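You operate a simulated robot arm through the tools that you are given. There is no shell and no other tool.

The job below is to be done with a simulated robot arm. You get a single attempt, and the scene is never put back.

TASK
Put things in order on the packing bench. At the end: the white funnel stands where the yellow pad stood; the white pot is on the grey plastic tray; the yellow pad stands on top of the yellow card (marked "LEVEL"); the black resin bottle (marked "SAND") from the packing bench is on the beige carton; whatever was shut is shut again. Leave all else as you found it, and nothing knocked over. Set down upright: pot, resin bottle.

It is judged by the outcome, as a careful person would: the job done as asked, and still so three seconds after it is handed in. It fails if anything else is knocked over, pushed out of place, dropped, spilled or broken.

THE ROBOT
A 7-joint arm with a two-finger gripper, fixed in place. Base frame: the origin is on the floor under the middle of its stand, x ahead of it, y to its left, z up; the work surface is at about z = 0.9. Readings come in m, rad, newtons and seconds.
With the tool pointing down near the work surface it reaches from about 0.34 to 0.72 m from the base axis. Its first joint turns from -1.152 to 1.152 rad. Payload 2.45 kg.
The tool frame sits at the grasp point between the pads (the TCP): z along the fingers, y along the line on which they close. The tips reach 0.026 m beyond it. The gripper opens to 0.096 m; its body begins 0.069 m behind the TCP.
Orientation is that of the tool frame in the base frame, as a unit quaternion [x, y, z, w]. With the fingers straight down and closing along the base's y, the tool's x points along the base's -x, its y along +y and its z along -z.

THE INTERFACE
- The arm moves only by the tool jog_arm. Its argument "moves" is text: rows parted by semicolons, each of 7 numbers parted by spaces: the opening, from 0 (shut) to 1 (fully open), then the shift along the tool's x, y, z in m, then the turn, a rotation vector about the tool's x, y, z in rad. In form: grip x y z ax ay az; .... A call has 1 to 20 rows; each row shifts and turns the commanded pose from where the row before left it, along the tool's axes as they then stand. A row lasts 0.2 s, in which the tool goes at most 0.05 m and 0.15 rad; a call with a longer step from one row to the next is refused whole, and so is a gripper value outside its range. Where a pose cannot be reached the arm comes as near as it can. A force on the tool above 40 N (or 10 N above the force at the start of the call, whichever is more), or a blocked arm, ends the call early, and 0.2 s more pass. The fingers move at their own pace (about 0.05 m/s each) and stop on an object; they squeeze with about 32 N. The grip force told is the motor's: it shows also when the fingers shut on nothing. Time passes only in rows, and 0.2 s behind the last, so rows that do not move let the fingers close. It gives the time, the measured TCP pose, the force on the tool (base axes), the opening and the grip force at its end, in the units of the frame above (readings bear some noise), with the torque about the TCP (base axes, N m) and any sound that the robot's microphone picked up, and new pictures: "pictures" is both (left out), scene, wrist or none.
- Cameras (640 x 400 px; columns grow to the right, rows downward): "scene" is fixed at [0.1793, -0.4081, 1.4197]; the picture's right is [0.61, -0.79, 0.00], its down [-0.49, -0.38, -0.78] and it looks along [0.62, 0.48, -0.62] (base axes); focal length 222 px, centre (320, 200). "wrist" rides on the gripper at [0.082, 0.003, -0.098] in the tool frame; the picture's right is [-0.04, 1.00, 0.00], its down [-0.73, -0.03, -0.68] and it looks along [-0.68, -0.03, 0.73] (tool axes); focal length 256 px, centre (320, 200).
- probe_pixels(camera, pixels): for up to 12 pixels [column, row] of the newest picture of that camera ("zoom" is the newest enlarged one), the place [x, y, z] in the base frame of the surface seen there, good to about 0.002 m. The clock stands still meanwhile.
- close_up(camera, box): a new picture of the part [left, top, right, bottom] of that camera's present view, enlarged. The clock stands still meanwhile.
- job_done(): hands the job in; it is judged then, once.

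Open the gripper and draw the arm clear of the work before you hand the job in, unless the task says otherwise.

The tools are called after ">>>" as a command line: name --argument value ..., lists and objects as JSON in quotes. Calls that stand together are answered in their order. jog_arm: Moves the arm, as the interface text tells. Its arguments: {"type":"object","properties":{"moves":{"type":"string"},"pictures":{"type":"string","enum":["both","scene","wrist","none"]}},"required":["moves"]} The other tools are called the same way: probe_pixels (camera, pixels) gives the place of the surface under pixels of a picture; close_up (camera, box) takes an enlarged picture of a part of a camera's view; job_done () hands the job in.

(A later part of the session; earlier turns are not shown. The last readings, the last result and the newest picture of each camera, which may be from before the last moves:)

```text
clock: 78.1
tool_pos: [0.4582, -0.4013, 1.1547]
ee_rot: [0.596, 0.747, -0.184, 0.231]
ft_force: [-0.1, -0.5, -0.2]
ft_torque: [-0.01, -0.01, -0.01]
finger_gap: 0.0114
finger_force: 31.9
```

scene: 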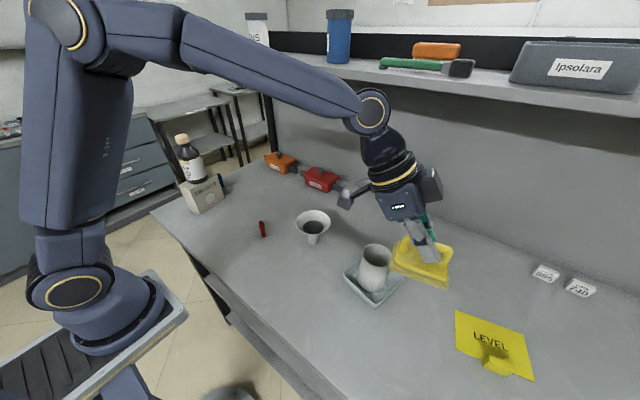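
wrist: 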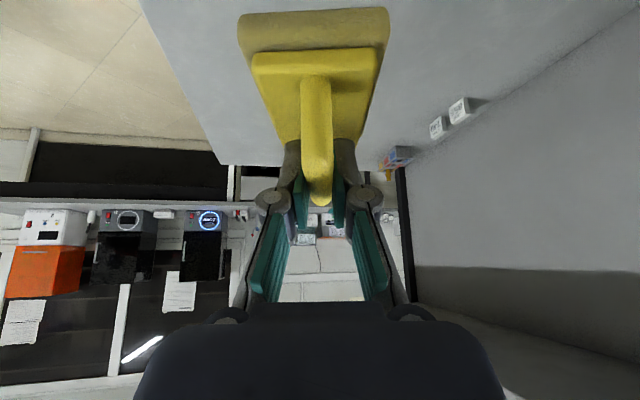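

Aligned (tool heading matches the card, pad held). I now go down along a straight line to hover about 5 cm above the card centre.

>>> jog_arm --moves "0 -0.005 0.0022 0.0139 0 0 0; 0 -0.0098 0.0045 0.0277 0 0 0; 0 -0.0098 0.0045 0.0277 0 0 0; 0 -0.0098 0.0045 0.0277 0 0 0; 0 -0.0098 0.0045 0.0277 0 0 0; 0 -0.0098 0.0045 0.0277 0 0 0; 0 -0.0098 0.0045 0.0277 0 0 0; 0 -0.0098 0.0045 0.0277 0 0 0; 0 -0.0048 0.0023 0.0138 0 0 0; 0 0 0 0 0 0 0; 0 0 0 0 0 0 0"

>>> close_up --camera "scene" --box '[430, 270, 560, 390]'

```text
clock: 80.5
tool_pos: [0.536, -0.5756, 1.016]
ee_rot: [0.596, 0.747, -0.184, 0.23]
ft_force: [-0.3, -0.9, -0.6]
ft_torque: [-0.01, 0.03, -0.02]
finger_gap: 0.0108
finger_force: 31.9
```

scene: 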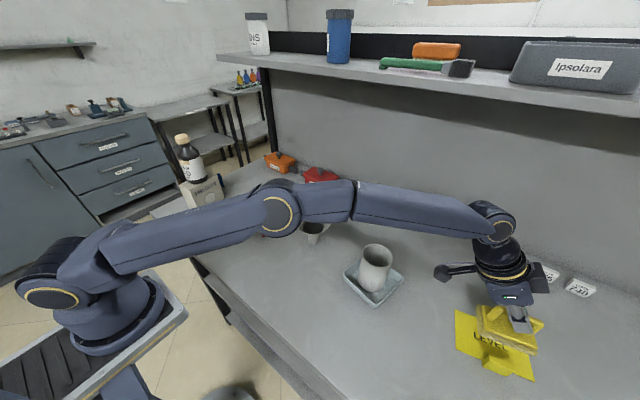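
wrist: 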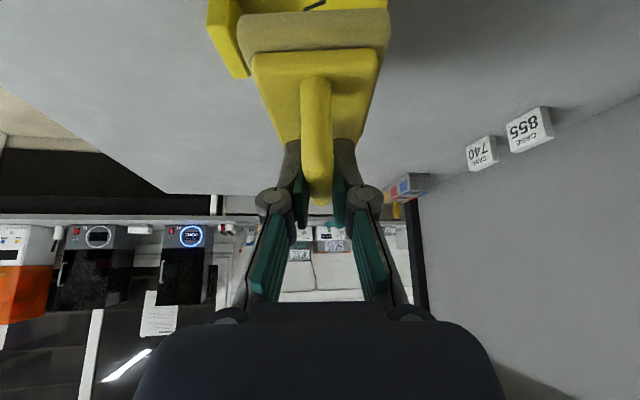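

```text
3.33 times, centred on (495, 330) of scene
```

zoom: 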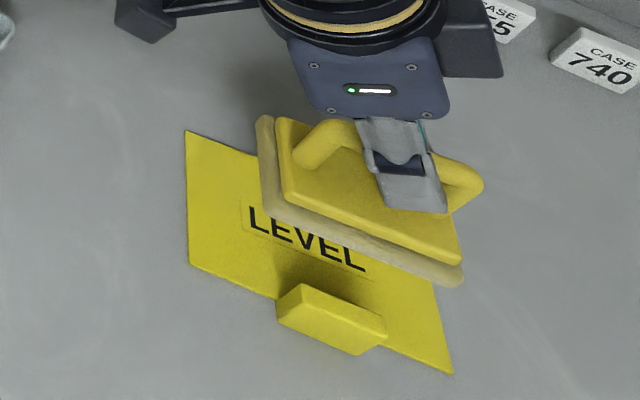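

The pad hovers over the card, parallel to it and behind the tab. I lower straight down 0.04 m.

>>> jog_arm --moves "0 0.0056 0 0.0083 0 0 0; 0 0.0073 0 0.0107 0 0 0; 0 0.0056 0 0.0083 0 0 0; 0 0.0041 0 0.0057 0 0 0; 0 0 0 0 0 0 0; 0 0 0 0 0 0 0"

>>> close_up --camera "scene" --box '[430, 270, 560, 390]'

```text
clock: 81.9
tool_pos: [0.5375, -0.5747, 0.9753]
ee_rot: [0.596, 0.747, -0.184, 0.23]
ft_force: [-0.1, 0.2, -0.8]
ft_torque: [-0.02, 0.03, -0.01]
finger_gap: 0.011
finger_force: 31.8
```

scene: 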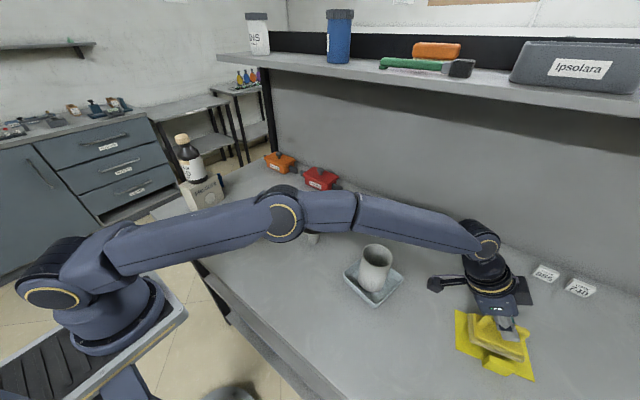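
wrist: 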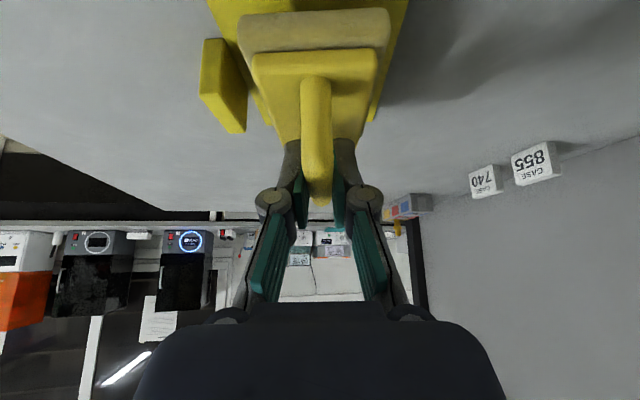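

```text
3.33 times, centred on (495, 330) of scene
```

zoom: 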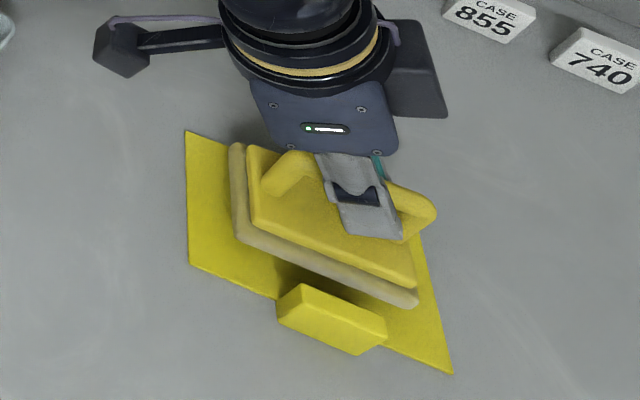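

The pad is above the card, within its outline and behind the tab. I lower another 8 mm slowly and then check force.

>>> jog_arm --moves "0 0.0017 0 0.0025 0 0 0; 0 0.0017 0 0.0025 0 0 0; 0 0.0011 0 0.0016 0 0 0; 0 0 0 0 0 0 0" --pictures "none"

```text
clock: 82.9
tool_pos: [0.5369, -0.5775, 0.968]
ee_rot: [0.596, 0.747, -0.184, 0.23]
ft_force: [-0.1, -0.2, -1.3]
ft_torque: [0.0, 0.03, 0.03]
finger_gap: 0.0111
finger_force: 31.8
```

No contact yet at z=0.968. I continue down in 1 mm steps.

>>> jog_arm --moves "0 0.0006 0 0.0008 0 0 0; 0 0.0006 0 0.0008 0 0 0; 0 0.0006 0 0.0008 0 0 0; 0 0 0 0 0 0 0" --pictures "none"

```text
clock: 83.9
tool_pos: [0.5352, -0.5768, 0.9658]
ee_rot: [0.596, 0.747, -0.184, 0.23]
ft_force: [0.0, -0.6, -1.0]
ft_torque: [0.01, 0.02, 0.02]
finger_gap: 0.0113
finger_force: 32.6
```

Still free at z≈0.965. I go on with 1 mm steps.

>>> jog_arm --moves "0 0.0006 0 0.0008 0 0 0; 0 0.0006 0 0.0008 0 0 0; 0 0 0 0 0 0 0" --pictures "none"

```text
clock: 84.7
tool_pos: [0.5363, -0.5768, 0.9638]
ee_rot: [0.596, 0.747, -0.184, 0.231]
ft_force: [-0.1, 0.2, 1.0]
ft_torque: [-0.07, -0.01, -0.01]
finger_gap: 0.0112
finger_force: 31.9
```

The force changed to about +1 N: contact is beginning. One more small step to confirm.

>>> jog_arm --moves "0 0.0005 0 0.0007 0 0 0; 0 0 0 0 0 0 0" --pictures "scene"

>>> close_up --camera "scene" --box '[430, 270, 560, 390]'

```text
clock: 85.3
tool_pos: [0.5366, -0.5776, 0.9626]
ee_rot: [0.595, 0.747, -0.184, 0.231]
ft_force: [-0.6, -1.7, 2.5]
ft_torque: [-0.18, -0.02, 0.0]
finger_gap: 0.0109
finger_force: 32.1
```

scene: 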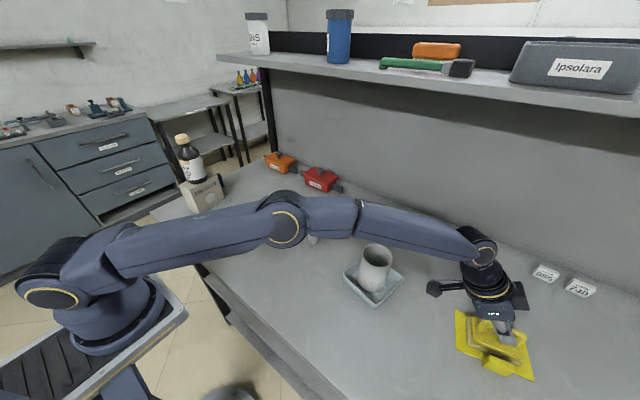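

```text
3.33 times, centred on (495, 330) of scene
```

zoom: 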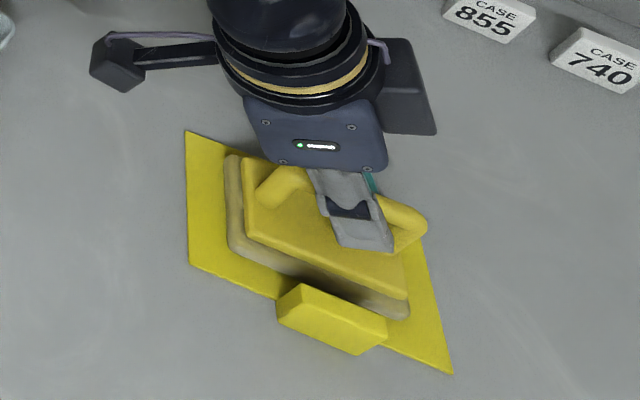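

The pad touches the card (2.5 N, first at its outer end). One more half-millimetre, then I open only partly (so the fingers stay clear of the tab).

>>> jog_arm --moves "0 0.0004 0 0.0005 0 0 0; 0 0 0 0 0 0 0; 0.15 0 0 0 0 0 0; 0.22 0 0 0 0 0 0; 0.3 0 0 0 0 0 0; 0.36 0 0 0 0 0 0; 0.36 0 0 0 0 0 0; 0.36 0 0 0 0 0 0"

>>> close_up --camera "scene" --box '[430, 270, 560, 390]'

```text
clock: 87.1
tool_pos: [0.5367, -0.5772, 0.9625]
ee_rot: [0.596, 0.747, -0.185, 0.23]
ft_force: [0.8, 0.8, -0.5]
ft_torque: [-0.03, 0.0, -0.04]
finger_gap: 0.0345
finger_force: 0.1
```

scene: 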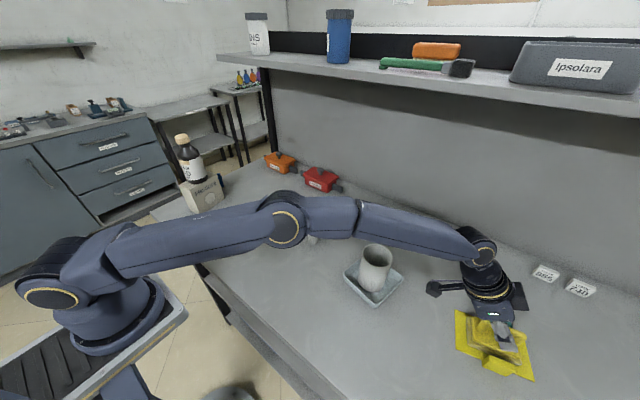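
wrist: 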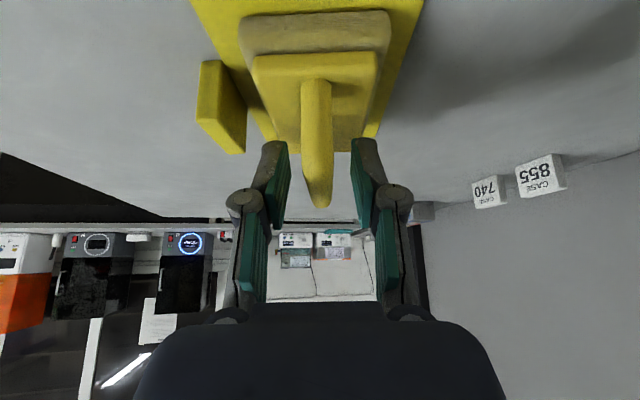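

```text
3.33 times, centred on (495, 330) of scene
```

zoom: 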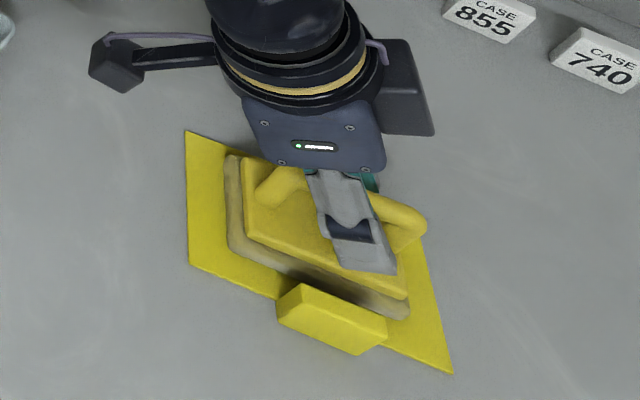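

The pad is free (gap 0.0345, no force). I retract straight back along the tool axis.

>>> jog_arm --moves "0.36 0 0 -0.008 0 0 0; 0.36 0 0 -0.015 0 0 0; 0.36 0 0 -0.03 0 0 0; 0.36 0 0 -0.035 0 0 0; 0.36 0 0 -0.035 0 0 0; 0.36 0 0 -0.035 0 0 0; 0.36 0 0 -0.03 0 0 0; 0.36 0 0 0 0 0 0"

>>> close_up --camera "scene" --box '[430, 270, 560, 390]'

```text
clock: 88.9
tool_pos: [0.5125, -0.4715, 1.114]
ee_rot: [0.595, 0.747, -0.184, 0.231]
ft_force: [0.7, -0.2, -0.4]
ft_torque: [0.0, 0.02, 0.03]
finger_gap: 0.0342
finger_force: 0.1
```

scene: 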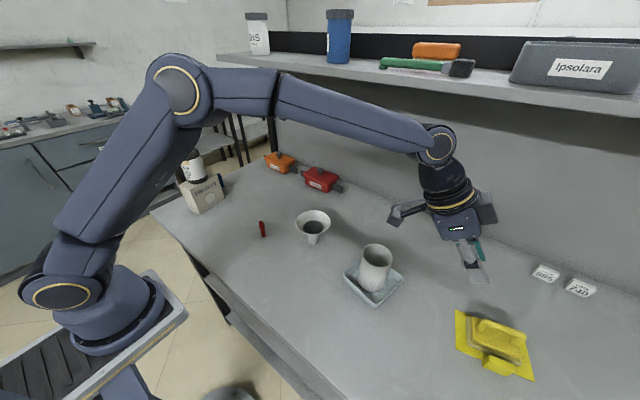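
wrist: 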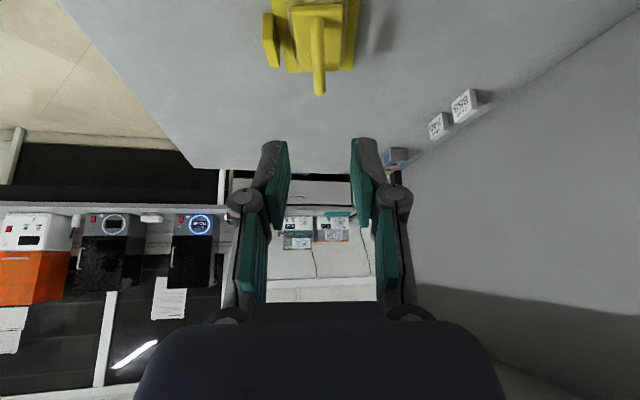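

```text
3.33 times, centred on (495, 330) of scene
```

zoom: 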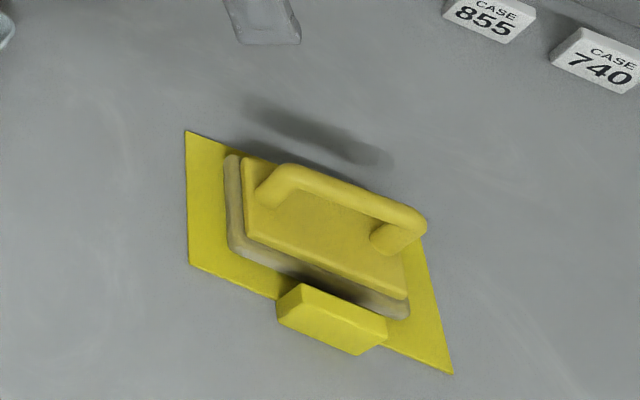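

The pad sits flat on the card behind the tab. I now rise, undo the tilt and heading to bring the tool back to plain downward orientation.

>>> jog_arm --moves "0.36 0.0169 0.0077 -0.0358 0 0 0; 0.36 0.0169 0.0077 -0.0358 0 0 0; 0.36 0 0 0 0 0.12 0; 0.36 0 0 0 0 0.12 0; 0.36 0 0 0 0 0.12 0; 0.36 0 0 0 0 0.12 0; 0.36 0 0 0 0 0.12 0; 0.36 0 0 0 0 0 -0.1498; 0.36 0 0 0 0 0 -0.1498; 0.36 0 0 0 0 0 -0.1498; 0.36 0 0 0 0 0 -0.1498; 0.36 0 0 0 0 0 -0.1498; 0.36 0 0 0 0 0 -0.1498; 0.36 0 0 0 0 0 -0.1498; 0.36 0 0 0 0 0 -0.1498; 0.36 0 0 0 0 0 -0.1498; 0.36 0 0 0 0 0 0; 0.36 0 0 0 0 0 0" --pictures "scene"

```text
clock: 92.7
tool_pos: [0.513, -0.4048, 1.1576]
ee_rot: [-0.001, 1.0, 0.001, 0.0]
ft_force: [0.8, 0.6, 0.2]
ft_torque: [0.0, -0.01, -0.01]
finger_gap: 0.0346
finger_force: 0.0
```

scene: 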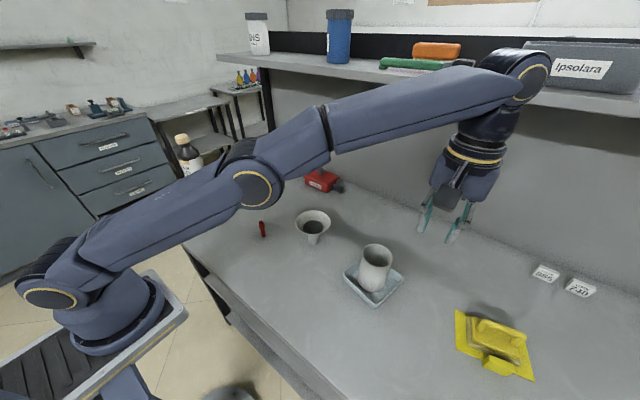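

The tool points down again. I move over toward the funnel's -y side at (0.527,-0.229,1.11), and tilt 0.68 rad sideways so that the tool axis follows the cone wall.

>>> jog_arm --moves "0.36 -0.001 0.015 0.003 0 0 0; 0.36 -0.002 0.03 0.008 0 0 0; 0.36 -0.003 0.035 0.01 0 0 0; 0.36 -0.003 0.035 0.01 0 0 0; 0.36 -0.003 0.035 0.01 0 0 0; 0.36 -0.002 0.026 0.007 0 0 0; 0.36 0 0 0 -0.136 0 0; 0.36 0 0 0 -0.136 0 0; 0.36 0 0 0 -0.136 0 0; 0.36 0 0 0 -0.136 0 0; 0.36 0 0 0 -0.136 0 0; 0.36 0 0 0 0 0 0; 0.36 0 0 0 0 0 0"

```text
clock: 95.5
tool_pos: [0.5251, -0.2285, 1.1095]
ee_rot: [0.001, 0.942, 0.334, 0.001]
ft_force: [-0.1, 0.1, 0.2]
ft_torque: [-0.01, 0.0, 0.02]
finger_gap: 0.0347
finger_force: 0.0
```

scene: 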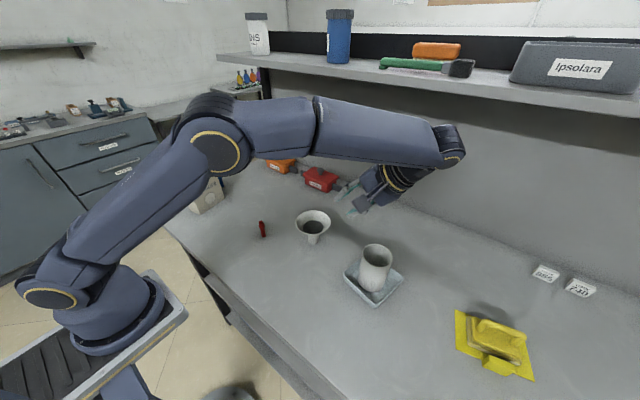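
wrist: 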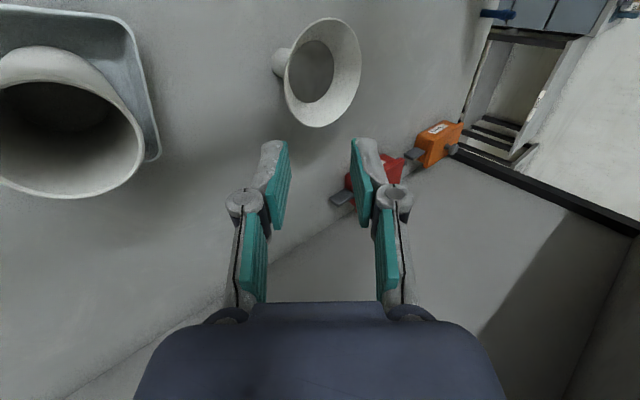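

The tool axis is now (0,0.629,-0.775). The funnel is at wrist (320,72); I zoom and probe its rim, wall and outer cone.

>>> close_up --camera "wrist" --box '[260, 5, 380, 140]'

```text
2.96 times, centred on (320, 72) of wrist
```

zoom: 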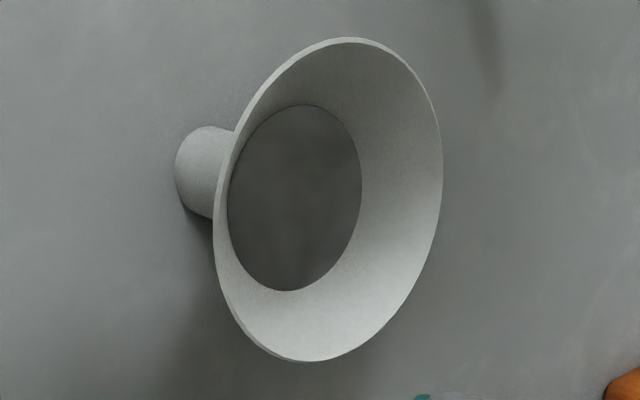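

The near wall at zoom (220,230) appears edge-on, so the tilt matches the cone. I probe rim and disc points.

>>> probe_pixels --camera "zoom" --pixels '[[217, 235], [224, 275], [222, 180], [438, 160], [436, 200], [350, 40], [400, 65], [300, 359], [250, 335], [260, 90], [295, 200], [235, 240]]'

```text
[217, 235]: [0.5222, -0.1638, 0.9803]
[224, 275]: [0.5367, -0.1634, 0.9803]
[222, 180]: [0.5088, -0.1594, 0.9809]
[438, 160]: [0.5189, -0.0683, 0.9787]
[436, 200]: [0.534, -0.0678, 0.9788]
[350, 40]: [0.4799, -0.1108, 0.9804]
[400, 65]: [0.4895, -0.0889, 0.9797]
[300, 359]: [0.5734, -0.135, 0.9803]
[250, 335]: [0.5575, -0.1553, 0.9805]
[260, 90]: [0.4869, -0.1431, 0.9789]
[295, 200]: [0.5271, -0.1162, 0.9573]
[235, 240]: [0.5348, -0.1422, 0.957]
```

The rim centre is (0.528,-0.1165), radius 0.048, z=0.981. I shift sideways so the gap's mid-line lies on the wall, then approach part way along the tool axis.

>>> jog_arm --moves "0.36 -0.001 -0.0154 0 0 0 0; 0.36 -0.001 -0.0154 0 0 0 0; 0.36 0 0 0.02 0 0 0; 0.36 0 0 0.03 0 0 0; 0.36 0 0 0.03 0 0 0; 0.36 0 0 0.01 0 0 0; 0.36 0 0 0 0 0 0; 0.36 0 0 0 0 0 0"

>>> close_up --camera "wrist" --box '[210, 40, 430, 240]'

>>> close_up --camera "scene" --box '[280, 150, 430, 310]'

```text
clock: 97.3
tool_pos: [0.5273, -0.196, 1.0203]
ee_rot: [0.0, 0.942, 0.335, 0.001]
ft_force: [0.0, 0.1, 0.3]
ft_torque: [0.0, -0.01, -0.03]
finger_gap: 0.0346
finger_force: 0.1
```

scene: 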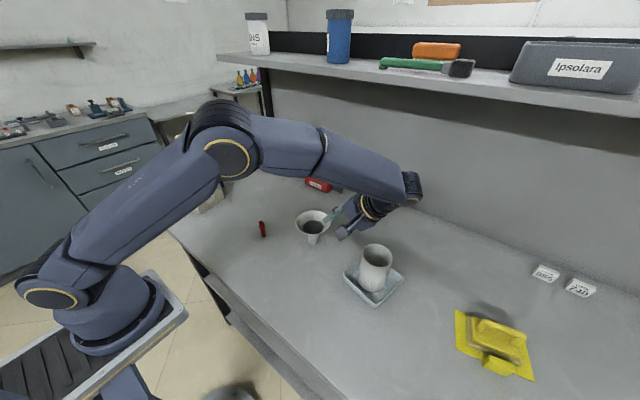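
wrist: 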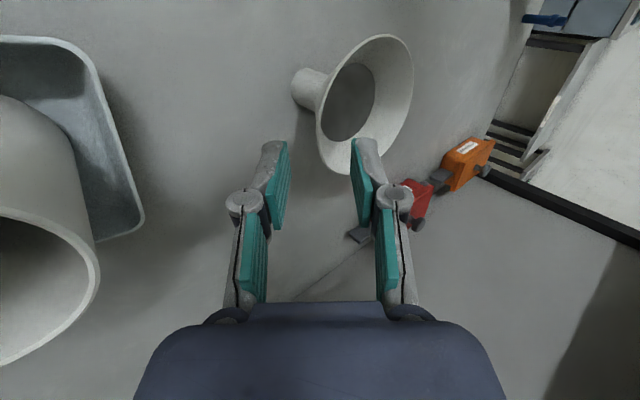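

```text
2.00 times, centred on (320, 140) of wrist
```

zoom: 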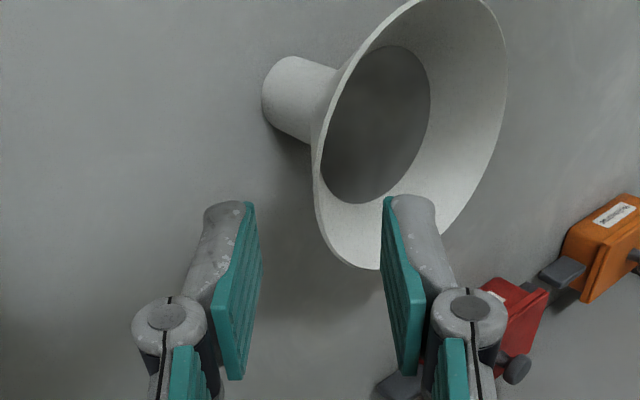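

```text
2.50 times, centred on (355, 230) of scene
```

zoom: 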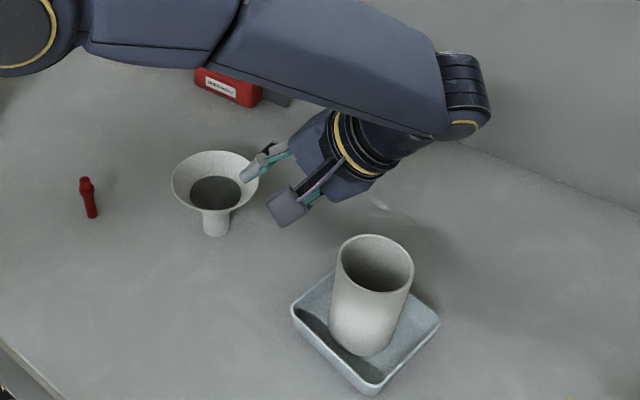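

The wall edge is at wrist column ~319 and the fingers straddle it at 288 and 352. I probe the near rim once more for centring.

>>> probe_pixels --camera "wrist" --pixels '[[317, 120], [317, 130], [318, 140], [321, 150], [325, 160], [318, 125], [319, 135], [323, 140], [330, 150], [284, 150], [355, 145], [360, 190]]'

>>> close_up --camera "wrist" --box '[290, 90, 350, 180]'

```text
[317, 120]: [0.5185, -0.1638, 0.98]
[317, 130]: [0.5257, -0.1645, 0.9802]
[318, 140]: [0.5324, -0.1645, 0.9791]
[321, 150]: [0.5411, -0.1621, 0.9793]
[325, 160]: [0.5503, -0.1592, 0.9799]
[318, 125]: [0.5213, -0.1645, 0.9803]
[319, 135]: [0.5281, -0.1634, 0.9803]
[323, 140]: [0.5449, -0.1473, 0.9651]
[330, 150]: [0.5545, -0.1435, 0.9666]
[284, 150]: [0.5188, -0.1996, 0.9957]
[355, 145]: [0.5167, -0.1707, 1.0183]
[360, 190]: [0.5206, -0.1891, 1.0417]
```

```text
4.44 times, centred on (320, 135) of wrist
```

zoom: 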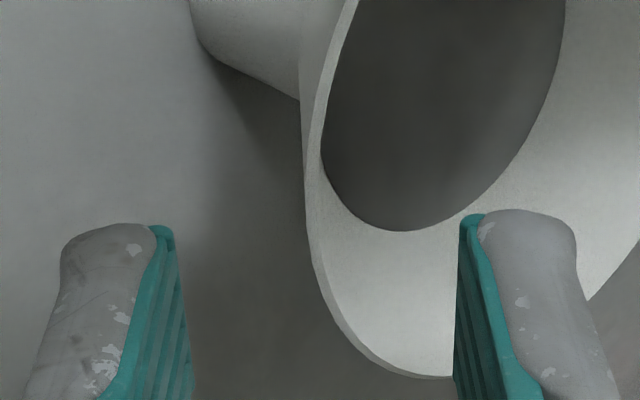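

The rim edge (-0.164, 0.980) lies within 0.5 mm of the tool's mid-line. I advance the last 0.0465 m along the tool axis.

>>> jog_arm --moves "0.36 0 0 0.015 0 0 0; 0.36 0 0 0.015 0 0 0; 0.36 0 0 0.01 0 0 0; 0.36 0 0 0.0065 0 0 0; 0.36 0 0 0 0 0 0; 0.36 0 0 0 0 0 0" --pictures "wrist"

>>> close_up --camera "wrist" --box '[210, 80, 430, 260]'

>>> close_up --camera "scene" --box '[280, 180, 380, 270]'

```text
clock: 98.7
tool_pos: [0.5285, -0.1656, 0.9855]
ee_rot: [0.0, 0.942, 0.335, -0.001]
ft_force: [0.2, 0.7, -0.2]
ft_torque: [-0.02, -0.02, -0.01]
finger_gap: 0.0346
finger_force: 0.0
```

wrist: 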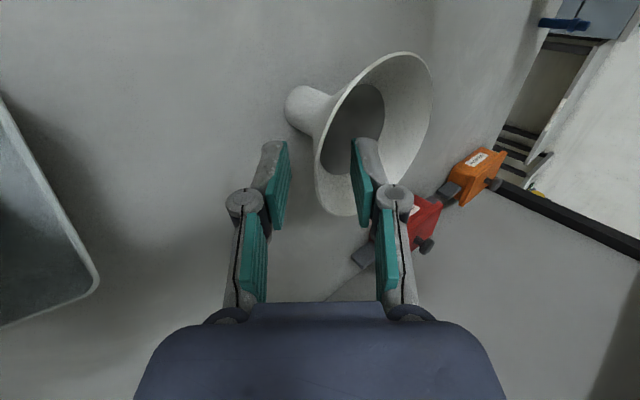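

```text
2.22 times, centred on (320, 170) of wrist
```

zoom: 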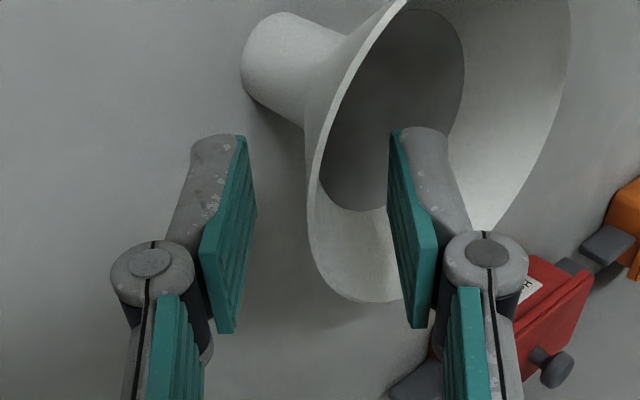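

```text
4.44 times, centred on (330, 225) of scene
```

zoom: 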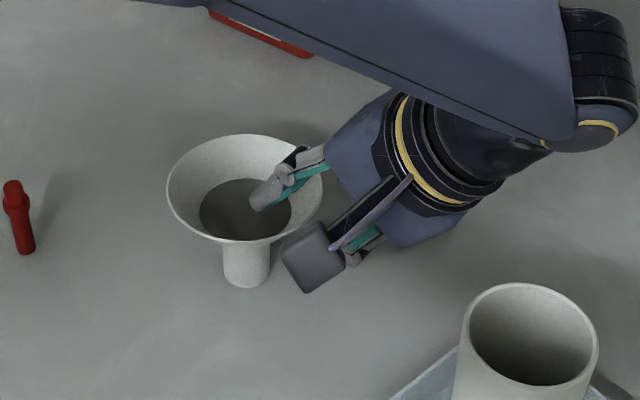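

The fingers straddle the near wall: inner finger inside the cone above the dark disc, outer finger outside. I close gently in stages.

>>> jog_arm --moves "0.3 0 0 0 0 0 0; 0.24 0 0 0 0 0 0; 0.18 0 0 0 0 0 0; 0.13 0 0 0 0 0 0; 0.1 0 0 0 0 0 0; 0.1 0 0 0 0 0 0" --pictures "wrist"

>>> close_up --camera "wrist" --box '[210, 80, 430, 260]'

```text
clock: 100.1
tool_pos: [0.5295, -0.1667, 0.9845]
ee_rot: [0.0, 0.942, 0.335, 0.0]
ft_force: [0.3, 0.6, 0.3]
ft_torque: [0.0, 0.0, -0.01]
finger_gap: 0.0099
finger_force: 0.4
```

wrist: 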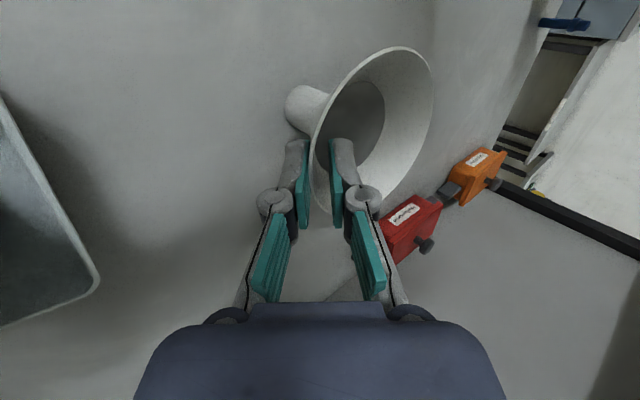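

```text
2.22 times, centred on (320, 170) of wrist
```

zoom: 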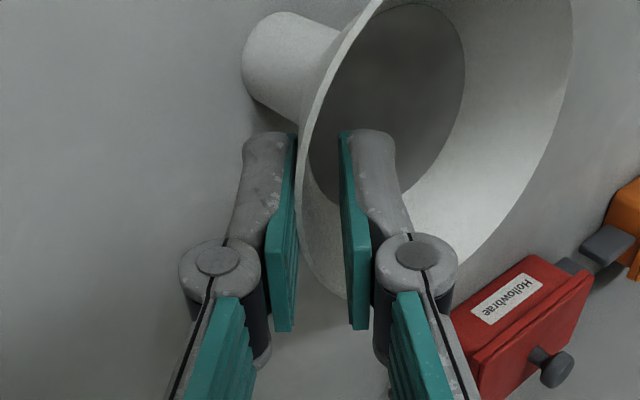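

The pads are 1 cm apart with the wall nearer the outer pad. I probe the rim heights to see whether the funnel has stayed level.

>>> probe_pixels --camera "wrist" --pixels '[[312, 140], [311, 150], [311, 160], [315, 185], [320, 200], [326, 210], [400, 48], [425, 70], [430, 100], [415, 150], [360, 70], [370, 110]]'

>>> close_up --camera "scene" --box '[280, 180, 380, 270]'

```text
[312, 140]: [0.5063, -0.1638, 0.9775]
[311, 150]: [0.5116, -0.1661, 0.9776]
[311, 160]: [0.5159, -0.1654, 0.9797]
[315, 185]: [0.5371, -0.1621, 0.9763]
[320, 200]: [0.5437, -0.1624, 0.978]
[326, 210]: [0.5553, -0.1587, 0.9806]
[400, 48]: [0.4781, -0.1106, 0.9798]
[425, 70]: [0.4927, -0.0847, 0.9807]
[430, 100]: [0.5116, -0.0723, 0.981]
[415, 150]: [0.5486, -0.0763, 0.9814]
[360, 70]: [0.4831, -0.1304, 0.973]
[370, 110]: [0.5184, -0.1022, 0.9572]
```

```text
4.44 times, centred on (330, 225) of scene
```

zoom: 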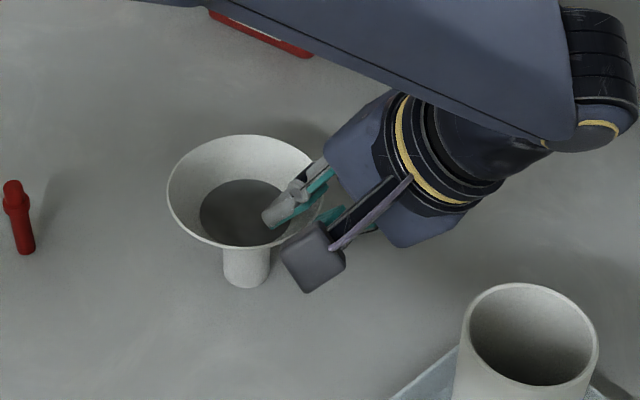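

The funnel is still level to within about 3 mm across the rim. I close the rest of the way to clamp the wall.

>>> jog_arm --moves "0.08 0 0 0 0 0 0; 0.06 0 0 0 0 0 0; 0.04 0 0 0 0 0 0; 0.02 0 0 0 0 0 0; 0 0 0 0 0 0 0; 0 0 0 0 0 0 0; 0 0 0 0 0 0 0" --pictures "wrist"

>>> close_up --camera "scene" --box '[280, 180, 380, 270]'

```text
clock: 101.7
tool_pos: [0.5294, -0.1667, 0.9861]
ee_rot: [0.0, 0.943, 0.334, 0.0]
ft_force: [0.0, 0.5, 0.1]
ft_torque: [-0.04, -0.02, 0.01]
finger_gap: 0.0072
finger_force: 32.1
```

wrist: 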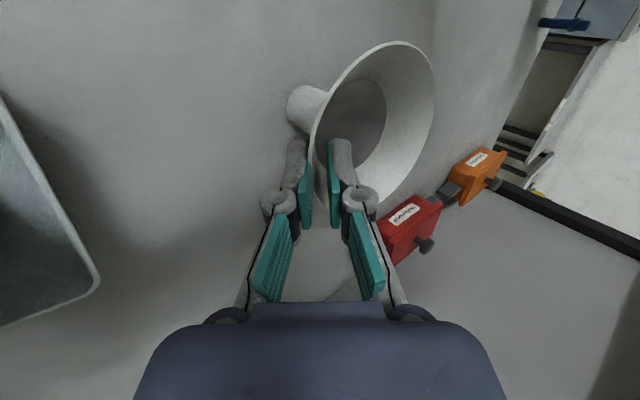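

```text
4.44 times, centred on (330, 225) of scene
```

zoom: 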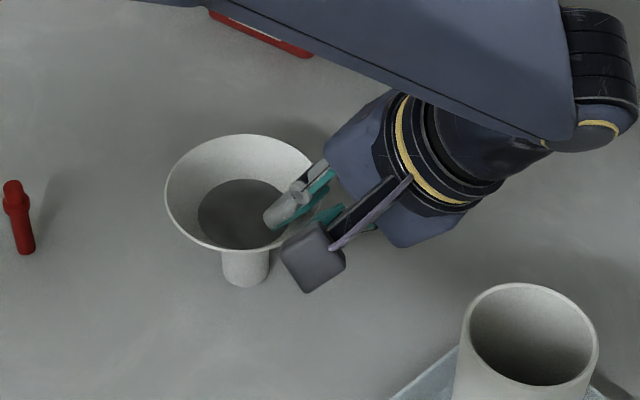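

The wall is clamped (gap 0.007, 32 N). I probe the rim and spout to see how level it is before lifting.

>>> probe_pixels --camera "wrist" --pixels '[[311, 135], [400, 43], [425, 62], [433, 95], [425, 130], [405, 170], [320, 195], [370, 48], [370, 110], [297, 105], [375, 90], [355, 85]]'

>>> probe_pixels --camera "scene" --pixels '[[296, 222], [312, 211], [330, 236], [300, 230], [313, 235], [302, 226], [316, 230], [308, 240], [318, 243], [310, 225], [325, 213], [318, 237]]'

```text
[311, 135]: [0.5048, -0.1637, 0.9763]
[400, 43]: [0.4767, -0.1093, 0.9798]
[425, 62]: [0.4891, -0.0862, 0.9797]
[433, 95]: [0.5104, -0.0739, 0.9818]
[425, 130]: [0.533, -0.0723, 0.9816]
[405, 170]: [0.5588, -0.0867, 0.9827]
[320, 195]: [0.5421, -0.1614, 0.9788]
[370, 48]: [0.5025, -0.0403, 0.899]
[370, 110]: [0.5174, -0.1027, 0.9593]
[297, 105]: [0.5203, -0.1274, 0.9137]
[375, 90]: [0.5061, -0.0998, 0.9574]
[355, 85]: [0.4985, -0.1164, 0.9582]
```

```text
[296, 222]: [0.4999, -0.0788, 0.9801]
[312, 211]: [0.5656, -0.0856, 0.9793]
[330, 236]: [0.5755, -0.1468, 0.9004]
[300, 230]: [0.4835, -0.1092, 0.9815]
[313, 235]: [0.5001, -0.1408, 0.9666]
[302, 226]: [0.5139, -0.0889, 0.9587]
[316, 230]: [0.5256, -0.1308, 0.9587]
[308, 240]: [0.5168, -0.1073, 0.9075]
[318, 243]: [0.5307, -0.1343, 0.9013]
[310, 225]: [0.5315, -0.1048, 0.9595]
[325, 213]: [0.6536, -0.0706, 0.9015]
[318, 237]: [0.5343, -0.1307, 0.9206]
```

The disc reads z≈0.958 everywhere, so the funnel is level. I lift straight up slowly by 1.5 cm and check.

>>> jog_arm --moves "0 0 0.0013 -0.0016 0 0 0; 0 0 0.0019 -0.0023 0 0 0; 0 0 0.0031 -0.0039 0 0 0; 0 0 0.0031 -0.0039 0 0 0; 0 0 0 0 0 0 0" --pictures "wrist"

>>> close_up --camera "scene" --box '[280, 180, 380, 270]'

```text
clock: 102.9
tool_pos: [0.5281, -0.1652, 0.9983]
ee_rot: [0.0, 0.942, 0.335, 0.0]
ft_force: [0.9, 0.7, -0.3]
ft_torque: [-0.01, -0.01, -0.01]
finger_gap: 0.0071
finger_force: 31.6
```

wrist: 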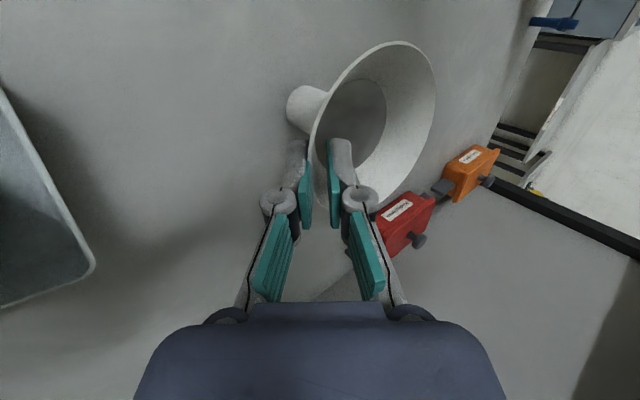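

```text
4.44 times, centred on (330, 225) of scene
```

zoom: 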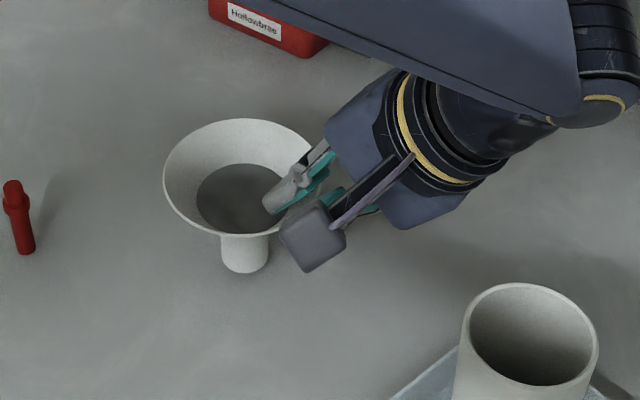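

The funnel rises level with the gripper. I lift it a further 6 cm and carry it gently to the pad's former place.

>>> jog_arm --moves "0 0 0.0094 -0.0117 0 0 0; 0 0 0.0157 -0.0194 0 0 0; 0 0 0.0126 -0.0155 0 0 0; 0 -0.001 0.0096 0.0078 0 0 0; 0 -0.002 0.0185 0.015 0 0 0; 0 -0.002 0.0192 0.0156 0 0 0; 0 -0.002 0.0192 0.0156 0 0 0; 0 -0.002 0.0192 0.0156 0 0 0; 0 -0.002 0.0192 0.0156 0 0 0; 0 -0.002 0.0192 0.0156 0 0 0; 0 -0.002 0.0192 0.0156 0 0 0; 0 -0.002 0.0192 0.0156 0 0 0; 0 -0.002 0.0192 0.0156 0 0 0; 0 -0.002 0.0192 0.0156 0 0 0; 0 -0.002 0.0185 0.0150 0 0 0; 0 -0.0015 0.0104 0.0085 0 0 0; 0 0 0 0 0 0 0; 0 0 0 0 0 0 0"

>>> close_up --camera "scene" --box '[200, 130, 320, 240]'

```text
clock: 106.7
tool_pos: [0.5559, 0.13, 1.0605]
ee_rot: [-0.001, 0.943, 0.334, 0.0]
ft_force: [-0.2, -0.4, -0.1]
ft_torque: [0.01, 0.01, 0.02]
finger_gap: 0.0065
finger_force: 31.9
```

scene: 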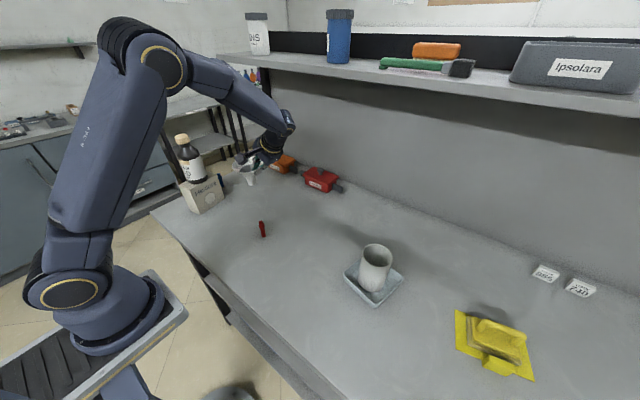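
wrist: 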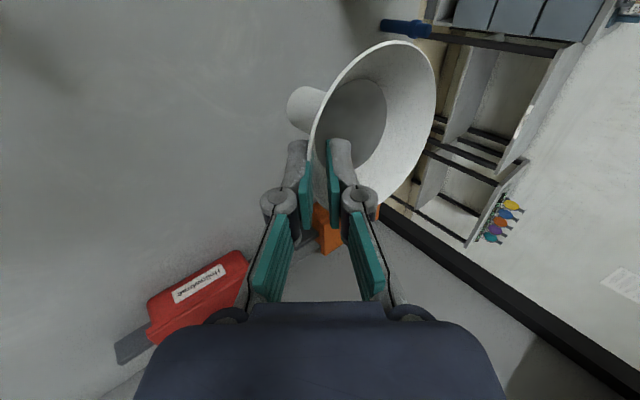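

```text
3.64 times, centred on (260, 185) of scene
```

zoom: 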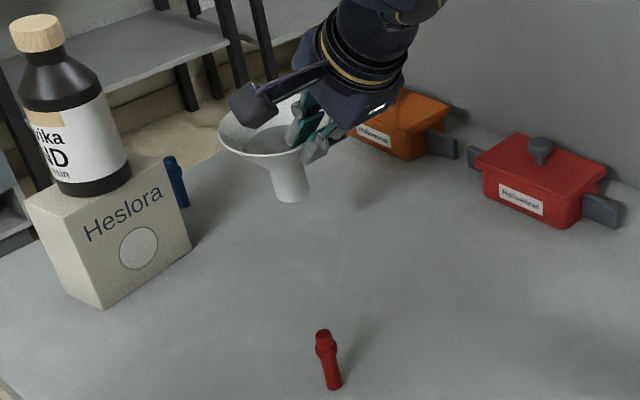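

The funnel hangs over the pad's old place. I probe its spout, disc and rim for position and level.

>>> probe_pixels --camera "zoom" --pixels '[[220, 140], [250, 158], [290, 200], [272, 190], [305, 190], [288, 180], [260, 145], [280, 145], [235, 115], [270, 160], [275, 175], [300, 175]]'

>>> probe_pixels --camera "wrist" --pixels '[[400, 43], [425, 62], [433, 95], [425, 130], [405, 170], [320, 195], [375, 90], [355, 85], [370, 120], [365, 140], [311, 135], [297, 105]]'

```text
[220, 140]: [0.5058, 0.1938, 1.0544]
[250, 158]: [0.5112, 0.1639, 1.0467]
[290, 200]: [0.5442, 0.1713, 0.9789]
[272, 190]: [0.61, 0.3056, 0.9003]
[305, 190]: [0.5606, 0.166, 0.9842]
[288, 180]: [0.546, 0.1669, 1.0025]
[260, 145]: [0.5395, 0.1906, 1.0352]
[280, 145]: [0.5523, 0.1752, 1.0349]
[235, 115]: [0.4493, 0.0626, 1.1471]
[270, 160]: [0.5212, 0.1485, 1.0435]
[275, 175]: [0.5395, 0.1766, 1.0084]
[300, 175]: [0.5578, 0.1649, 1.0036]
```

```text
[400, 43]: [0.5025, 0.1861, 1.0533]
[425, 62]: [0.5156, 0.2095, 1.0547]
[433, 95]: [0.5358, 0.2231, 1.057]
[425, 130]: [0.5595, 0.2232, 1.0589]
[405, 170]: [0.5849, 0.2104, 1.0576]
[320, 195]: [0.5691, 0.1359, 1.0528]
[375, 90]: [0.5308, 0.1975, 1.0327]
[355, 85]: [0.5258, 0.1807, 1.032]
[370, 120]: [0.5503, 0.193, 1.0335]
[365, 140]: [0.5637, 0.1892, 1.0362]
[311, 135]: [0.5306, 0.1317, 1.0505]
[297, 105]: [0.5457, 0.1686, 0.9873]
```

The rim seems slightly tilted (about 3-4 degrees, high toward +x,+y). I sample the flat disc more finely to measure this.

>>> close_up --camera "wrist" --box '[290, 30, 440, 200]'

```text
2.35 times, centred on (365, 115) of wrist
```

zoom: 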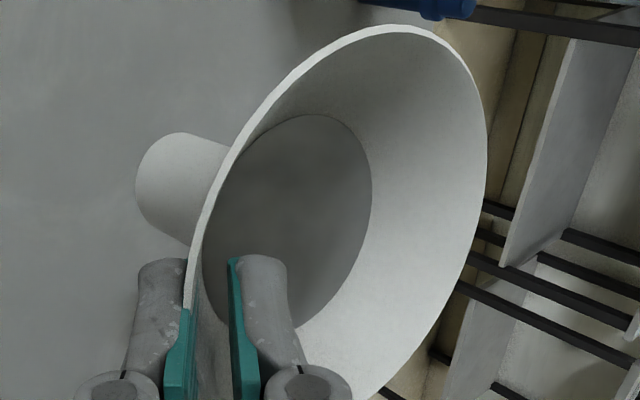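

I probe the disc at twelve spread points to fit its plane.

>>> probe_pixels --camera "zoom" --pixels '[[300, 130], [330, 135], [355, 165], [360, 205], [345, 250], [325, 285], [270, 150], [240, 190], [220, 230], [300, 200], [270, 230], [310, 250]]'

>>> probe_pixels --camera "zoom" --pixels '[[395, 29], [435, 40], [465, 70], [482, 110], [484, 160], [475, 215], [455, 270], [425, 325], [340, 47], [300, 78], [260, 125], [225, 180]]'

```text
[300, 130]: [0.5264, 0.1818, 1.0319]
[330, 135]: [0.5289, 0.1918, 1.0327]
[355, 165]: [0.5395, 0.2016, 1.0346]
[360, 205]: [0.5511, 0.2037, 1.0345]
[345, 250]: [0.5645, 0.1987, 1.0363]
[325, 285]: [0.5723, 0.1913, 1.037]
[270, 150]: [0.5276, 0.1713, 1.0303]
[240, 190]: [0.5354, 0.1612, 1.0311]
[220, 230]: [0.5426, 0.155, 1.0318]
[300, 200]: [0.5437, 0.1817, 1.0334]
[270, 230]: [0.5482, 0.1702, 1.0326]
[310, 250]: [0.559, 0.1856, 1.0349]
```

```text
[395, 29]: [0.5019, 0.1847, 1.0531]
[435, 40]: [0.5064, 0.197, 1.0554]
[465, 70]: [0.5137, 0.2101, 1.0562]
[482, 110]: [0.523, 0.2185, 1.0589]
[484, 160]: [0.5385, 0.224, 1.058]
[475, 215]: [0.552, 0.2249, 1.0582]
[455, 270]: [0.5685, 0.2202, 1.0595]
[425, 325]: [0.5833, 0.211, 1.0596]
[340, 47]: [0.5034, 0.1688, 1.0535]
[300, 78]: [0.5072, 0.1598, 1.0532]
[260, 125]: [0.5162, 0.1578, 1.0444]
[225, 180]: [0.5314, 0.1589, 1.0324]
```

A plane fit gives a tilt of about 0.085 along x and 0.065 along y. I rotate the tool by the opposite amount so the funnel stands plumb, then re-measure.

>>> jog_arm --moves "0 0 0 0 0.0217 0.022 0.0178; 0 0 0 0 0.0217 0.022 0.0178; 0 0 0 0 0.0217 0.022 0.0178; 0 0 0 0 0 0 0; 0 0 0 0 0 0 0" --pictures "both"

>>> close_up --camera "wrist" --box '[290, 30, 440, 200]'

>>> probe_pixels --camera "zoom" --pixels '[[300, 130], [330, 135], [355, 165], [360, 205], [345, 250], [325, 285], [270, 150], [240, 190], [220, 230], [300, 200], [270, 230], [310, 250]]'

>>> probe_pixels --camera "zoom" --pixels '[[395, 29], [435, 40], [465, 70], [482, 110], [484, 160], [475, 215], [455, 270], [425, 325], [340, 47], [300, 78], [180, 180], [170, 210]]'

```text
clock: 107.9
tool_pos: [0.554, 0.1314, 1.0602]
ee_rot: [0.014, 0.952, 0.303, -0.041]
ft_force: [0.0, -0.4, 0.2]
ft_torque: [-0.03, 0.0, 0.0]
finger_gap: 0.007
finger_force: 31.5
```

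scene: 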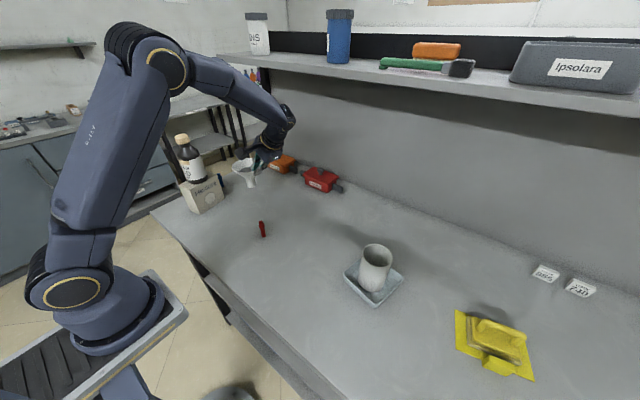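
wrist: 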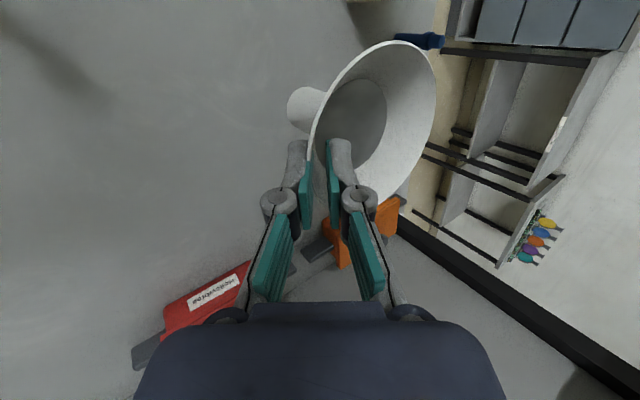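

```text
2.35 times, centred on (365, 115) of wrist
```

zoom: 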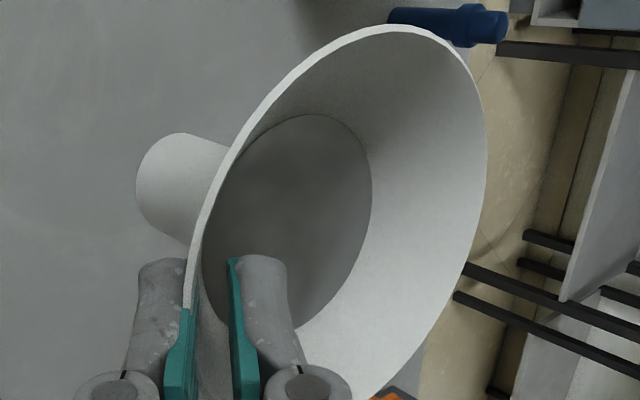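

```text
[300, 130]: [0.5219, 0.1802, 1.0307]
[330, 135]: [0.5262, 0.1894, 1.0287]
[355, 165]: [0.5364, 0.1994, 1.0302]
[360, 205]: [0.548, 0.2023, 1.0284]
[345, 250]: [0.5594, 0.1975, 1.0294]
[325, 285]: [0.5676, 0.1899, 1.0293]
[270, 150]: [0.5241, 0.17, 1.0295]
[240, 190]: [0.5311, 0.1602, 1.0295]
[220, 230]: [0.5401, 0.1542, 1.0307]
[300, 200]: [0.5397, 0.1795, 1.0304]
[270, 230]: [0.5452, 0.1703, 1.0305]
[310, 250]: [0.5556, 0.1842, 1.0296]
```

```text
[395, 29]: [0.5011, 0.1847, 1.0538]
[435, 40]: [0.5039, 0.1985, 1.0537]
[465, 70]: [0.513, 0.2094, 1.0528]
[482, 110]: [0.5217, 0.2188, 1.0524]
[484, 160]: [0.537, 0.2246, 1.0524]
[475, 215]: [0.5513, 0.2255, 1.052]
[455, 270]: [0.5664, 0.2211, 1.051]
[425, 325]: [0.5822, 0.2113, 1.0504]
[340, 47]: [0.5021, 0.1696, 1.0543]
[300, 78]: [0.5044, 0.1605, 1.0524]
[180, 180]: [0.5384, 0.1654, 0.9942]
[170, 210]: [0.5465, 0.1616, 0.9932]
```

Now the disc is nearly level (slightly over-corrected). I back off one third of the turn, and also check where the orange pot stands relative to the gripper's far side.

>>> jog_arm --moves "0 0 0 0 -0.0195 -0.0198 -0.016; 0 0 0 0 0 0 0" --pictures "both"

>>> close_up --camera "scene" --box '[220, 130, 310, 210]'

```text
clock: 108.5
tool_pos: [0.5536, 0.1307, 1.0584]
ee_rot: [0.009, 0.949, 0.313, -0.028]
ft_force: [-0.3, 0.1, -0.5]
ft_torque: [-0.01, -0.02, -0.02]
finger_gap: 0.0065
finger_force: 32.1
```

scene: 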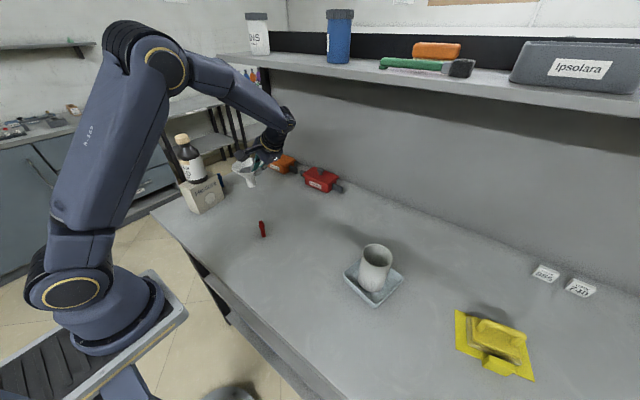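
wrist: 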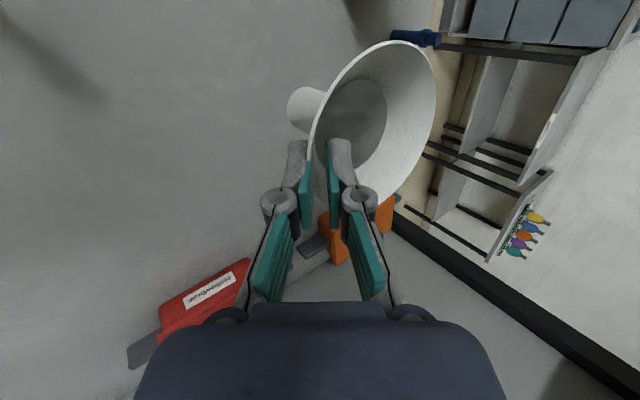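

```text
5.00 times, centred on (265, 170) of scene
```

zoom: 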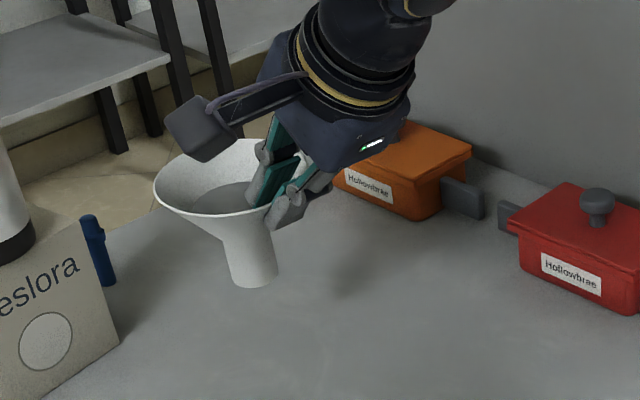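

I probe the orange and red casseroles, the gripper's underside and the disc's level in the current views.

>>> probe_pixels --camera "zoom" --pixels '[[340, 190], [395, 210], [430, 195], [405, 160], [460, 195], [500, 215], [550, 240], [350, 155], [320, 160], [410, 110], [590, 195], [250, 285]]'

>>> probe_pixels --camera "wrist" --pixels '[[358, 86], [371, 88], [381, 100], [383, 117], [377, 136], [368, 151], [345, 94], [332, 111], [324, 128], [358, 115], [345, 128], [362, 136]]'

```text
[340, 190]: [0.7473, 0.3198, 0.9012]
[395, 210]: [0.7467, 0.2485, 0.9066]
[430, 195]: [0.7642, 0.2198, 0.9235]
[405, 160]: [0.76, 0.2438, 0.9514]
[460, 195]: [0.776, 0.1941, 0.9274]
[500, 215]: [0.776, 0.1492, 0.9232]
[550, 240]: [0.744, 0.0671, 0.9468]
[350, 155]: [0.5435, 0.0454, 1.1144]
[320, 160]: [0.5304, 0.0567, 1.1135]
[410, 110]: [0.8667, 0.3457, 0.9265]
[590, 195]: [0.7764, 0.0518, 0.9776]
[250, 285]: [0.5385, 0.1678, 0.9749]
```

```text
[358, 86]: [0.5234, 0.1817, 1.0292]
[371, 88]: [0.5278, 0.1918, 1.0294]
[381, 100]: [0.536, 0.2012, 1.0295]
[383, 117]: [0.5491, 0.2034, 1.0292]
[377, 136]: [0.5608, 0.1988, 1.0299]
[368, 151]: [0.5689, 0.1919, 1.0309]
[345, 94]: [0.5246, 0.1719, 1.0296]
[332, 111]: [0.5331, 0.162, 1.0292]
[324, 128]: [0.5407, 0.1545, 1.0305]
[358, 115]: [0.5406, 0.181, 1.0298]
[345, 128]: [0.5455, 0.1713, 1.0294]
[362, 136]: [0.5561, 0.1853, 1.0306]
```

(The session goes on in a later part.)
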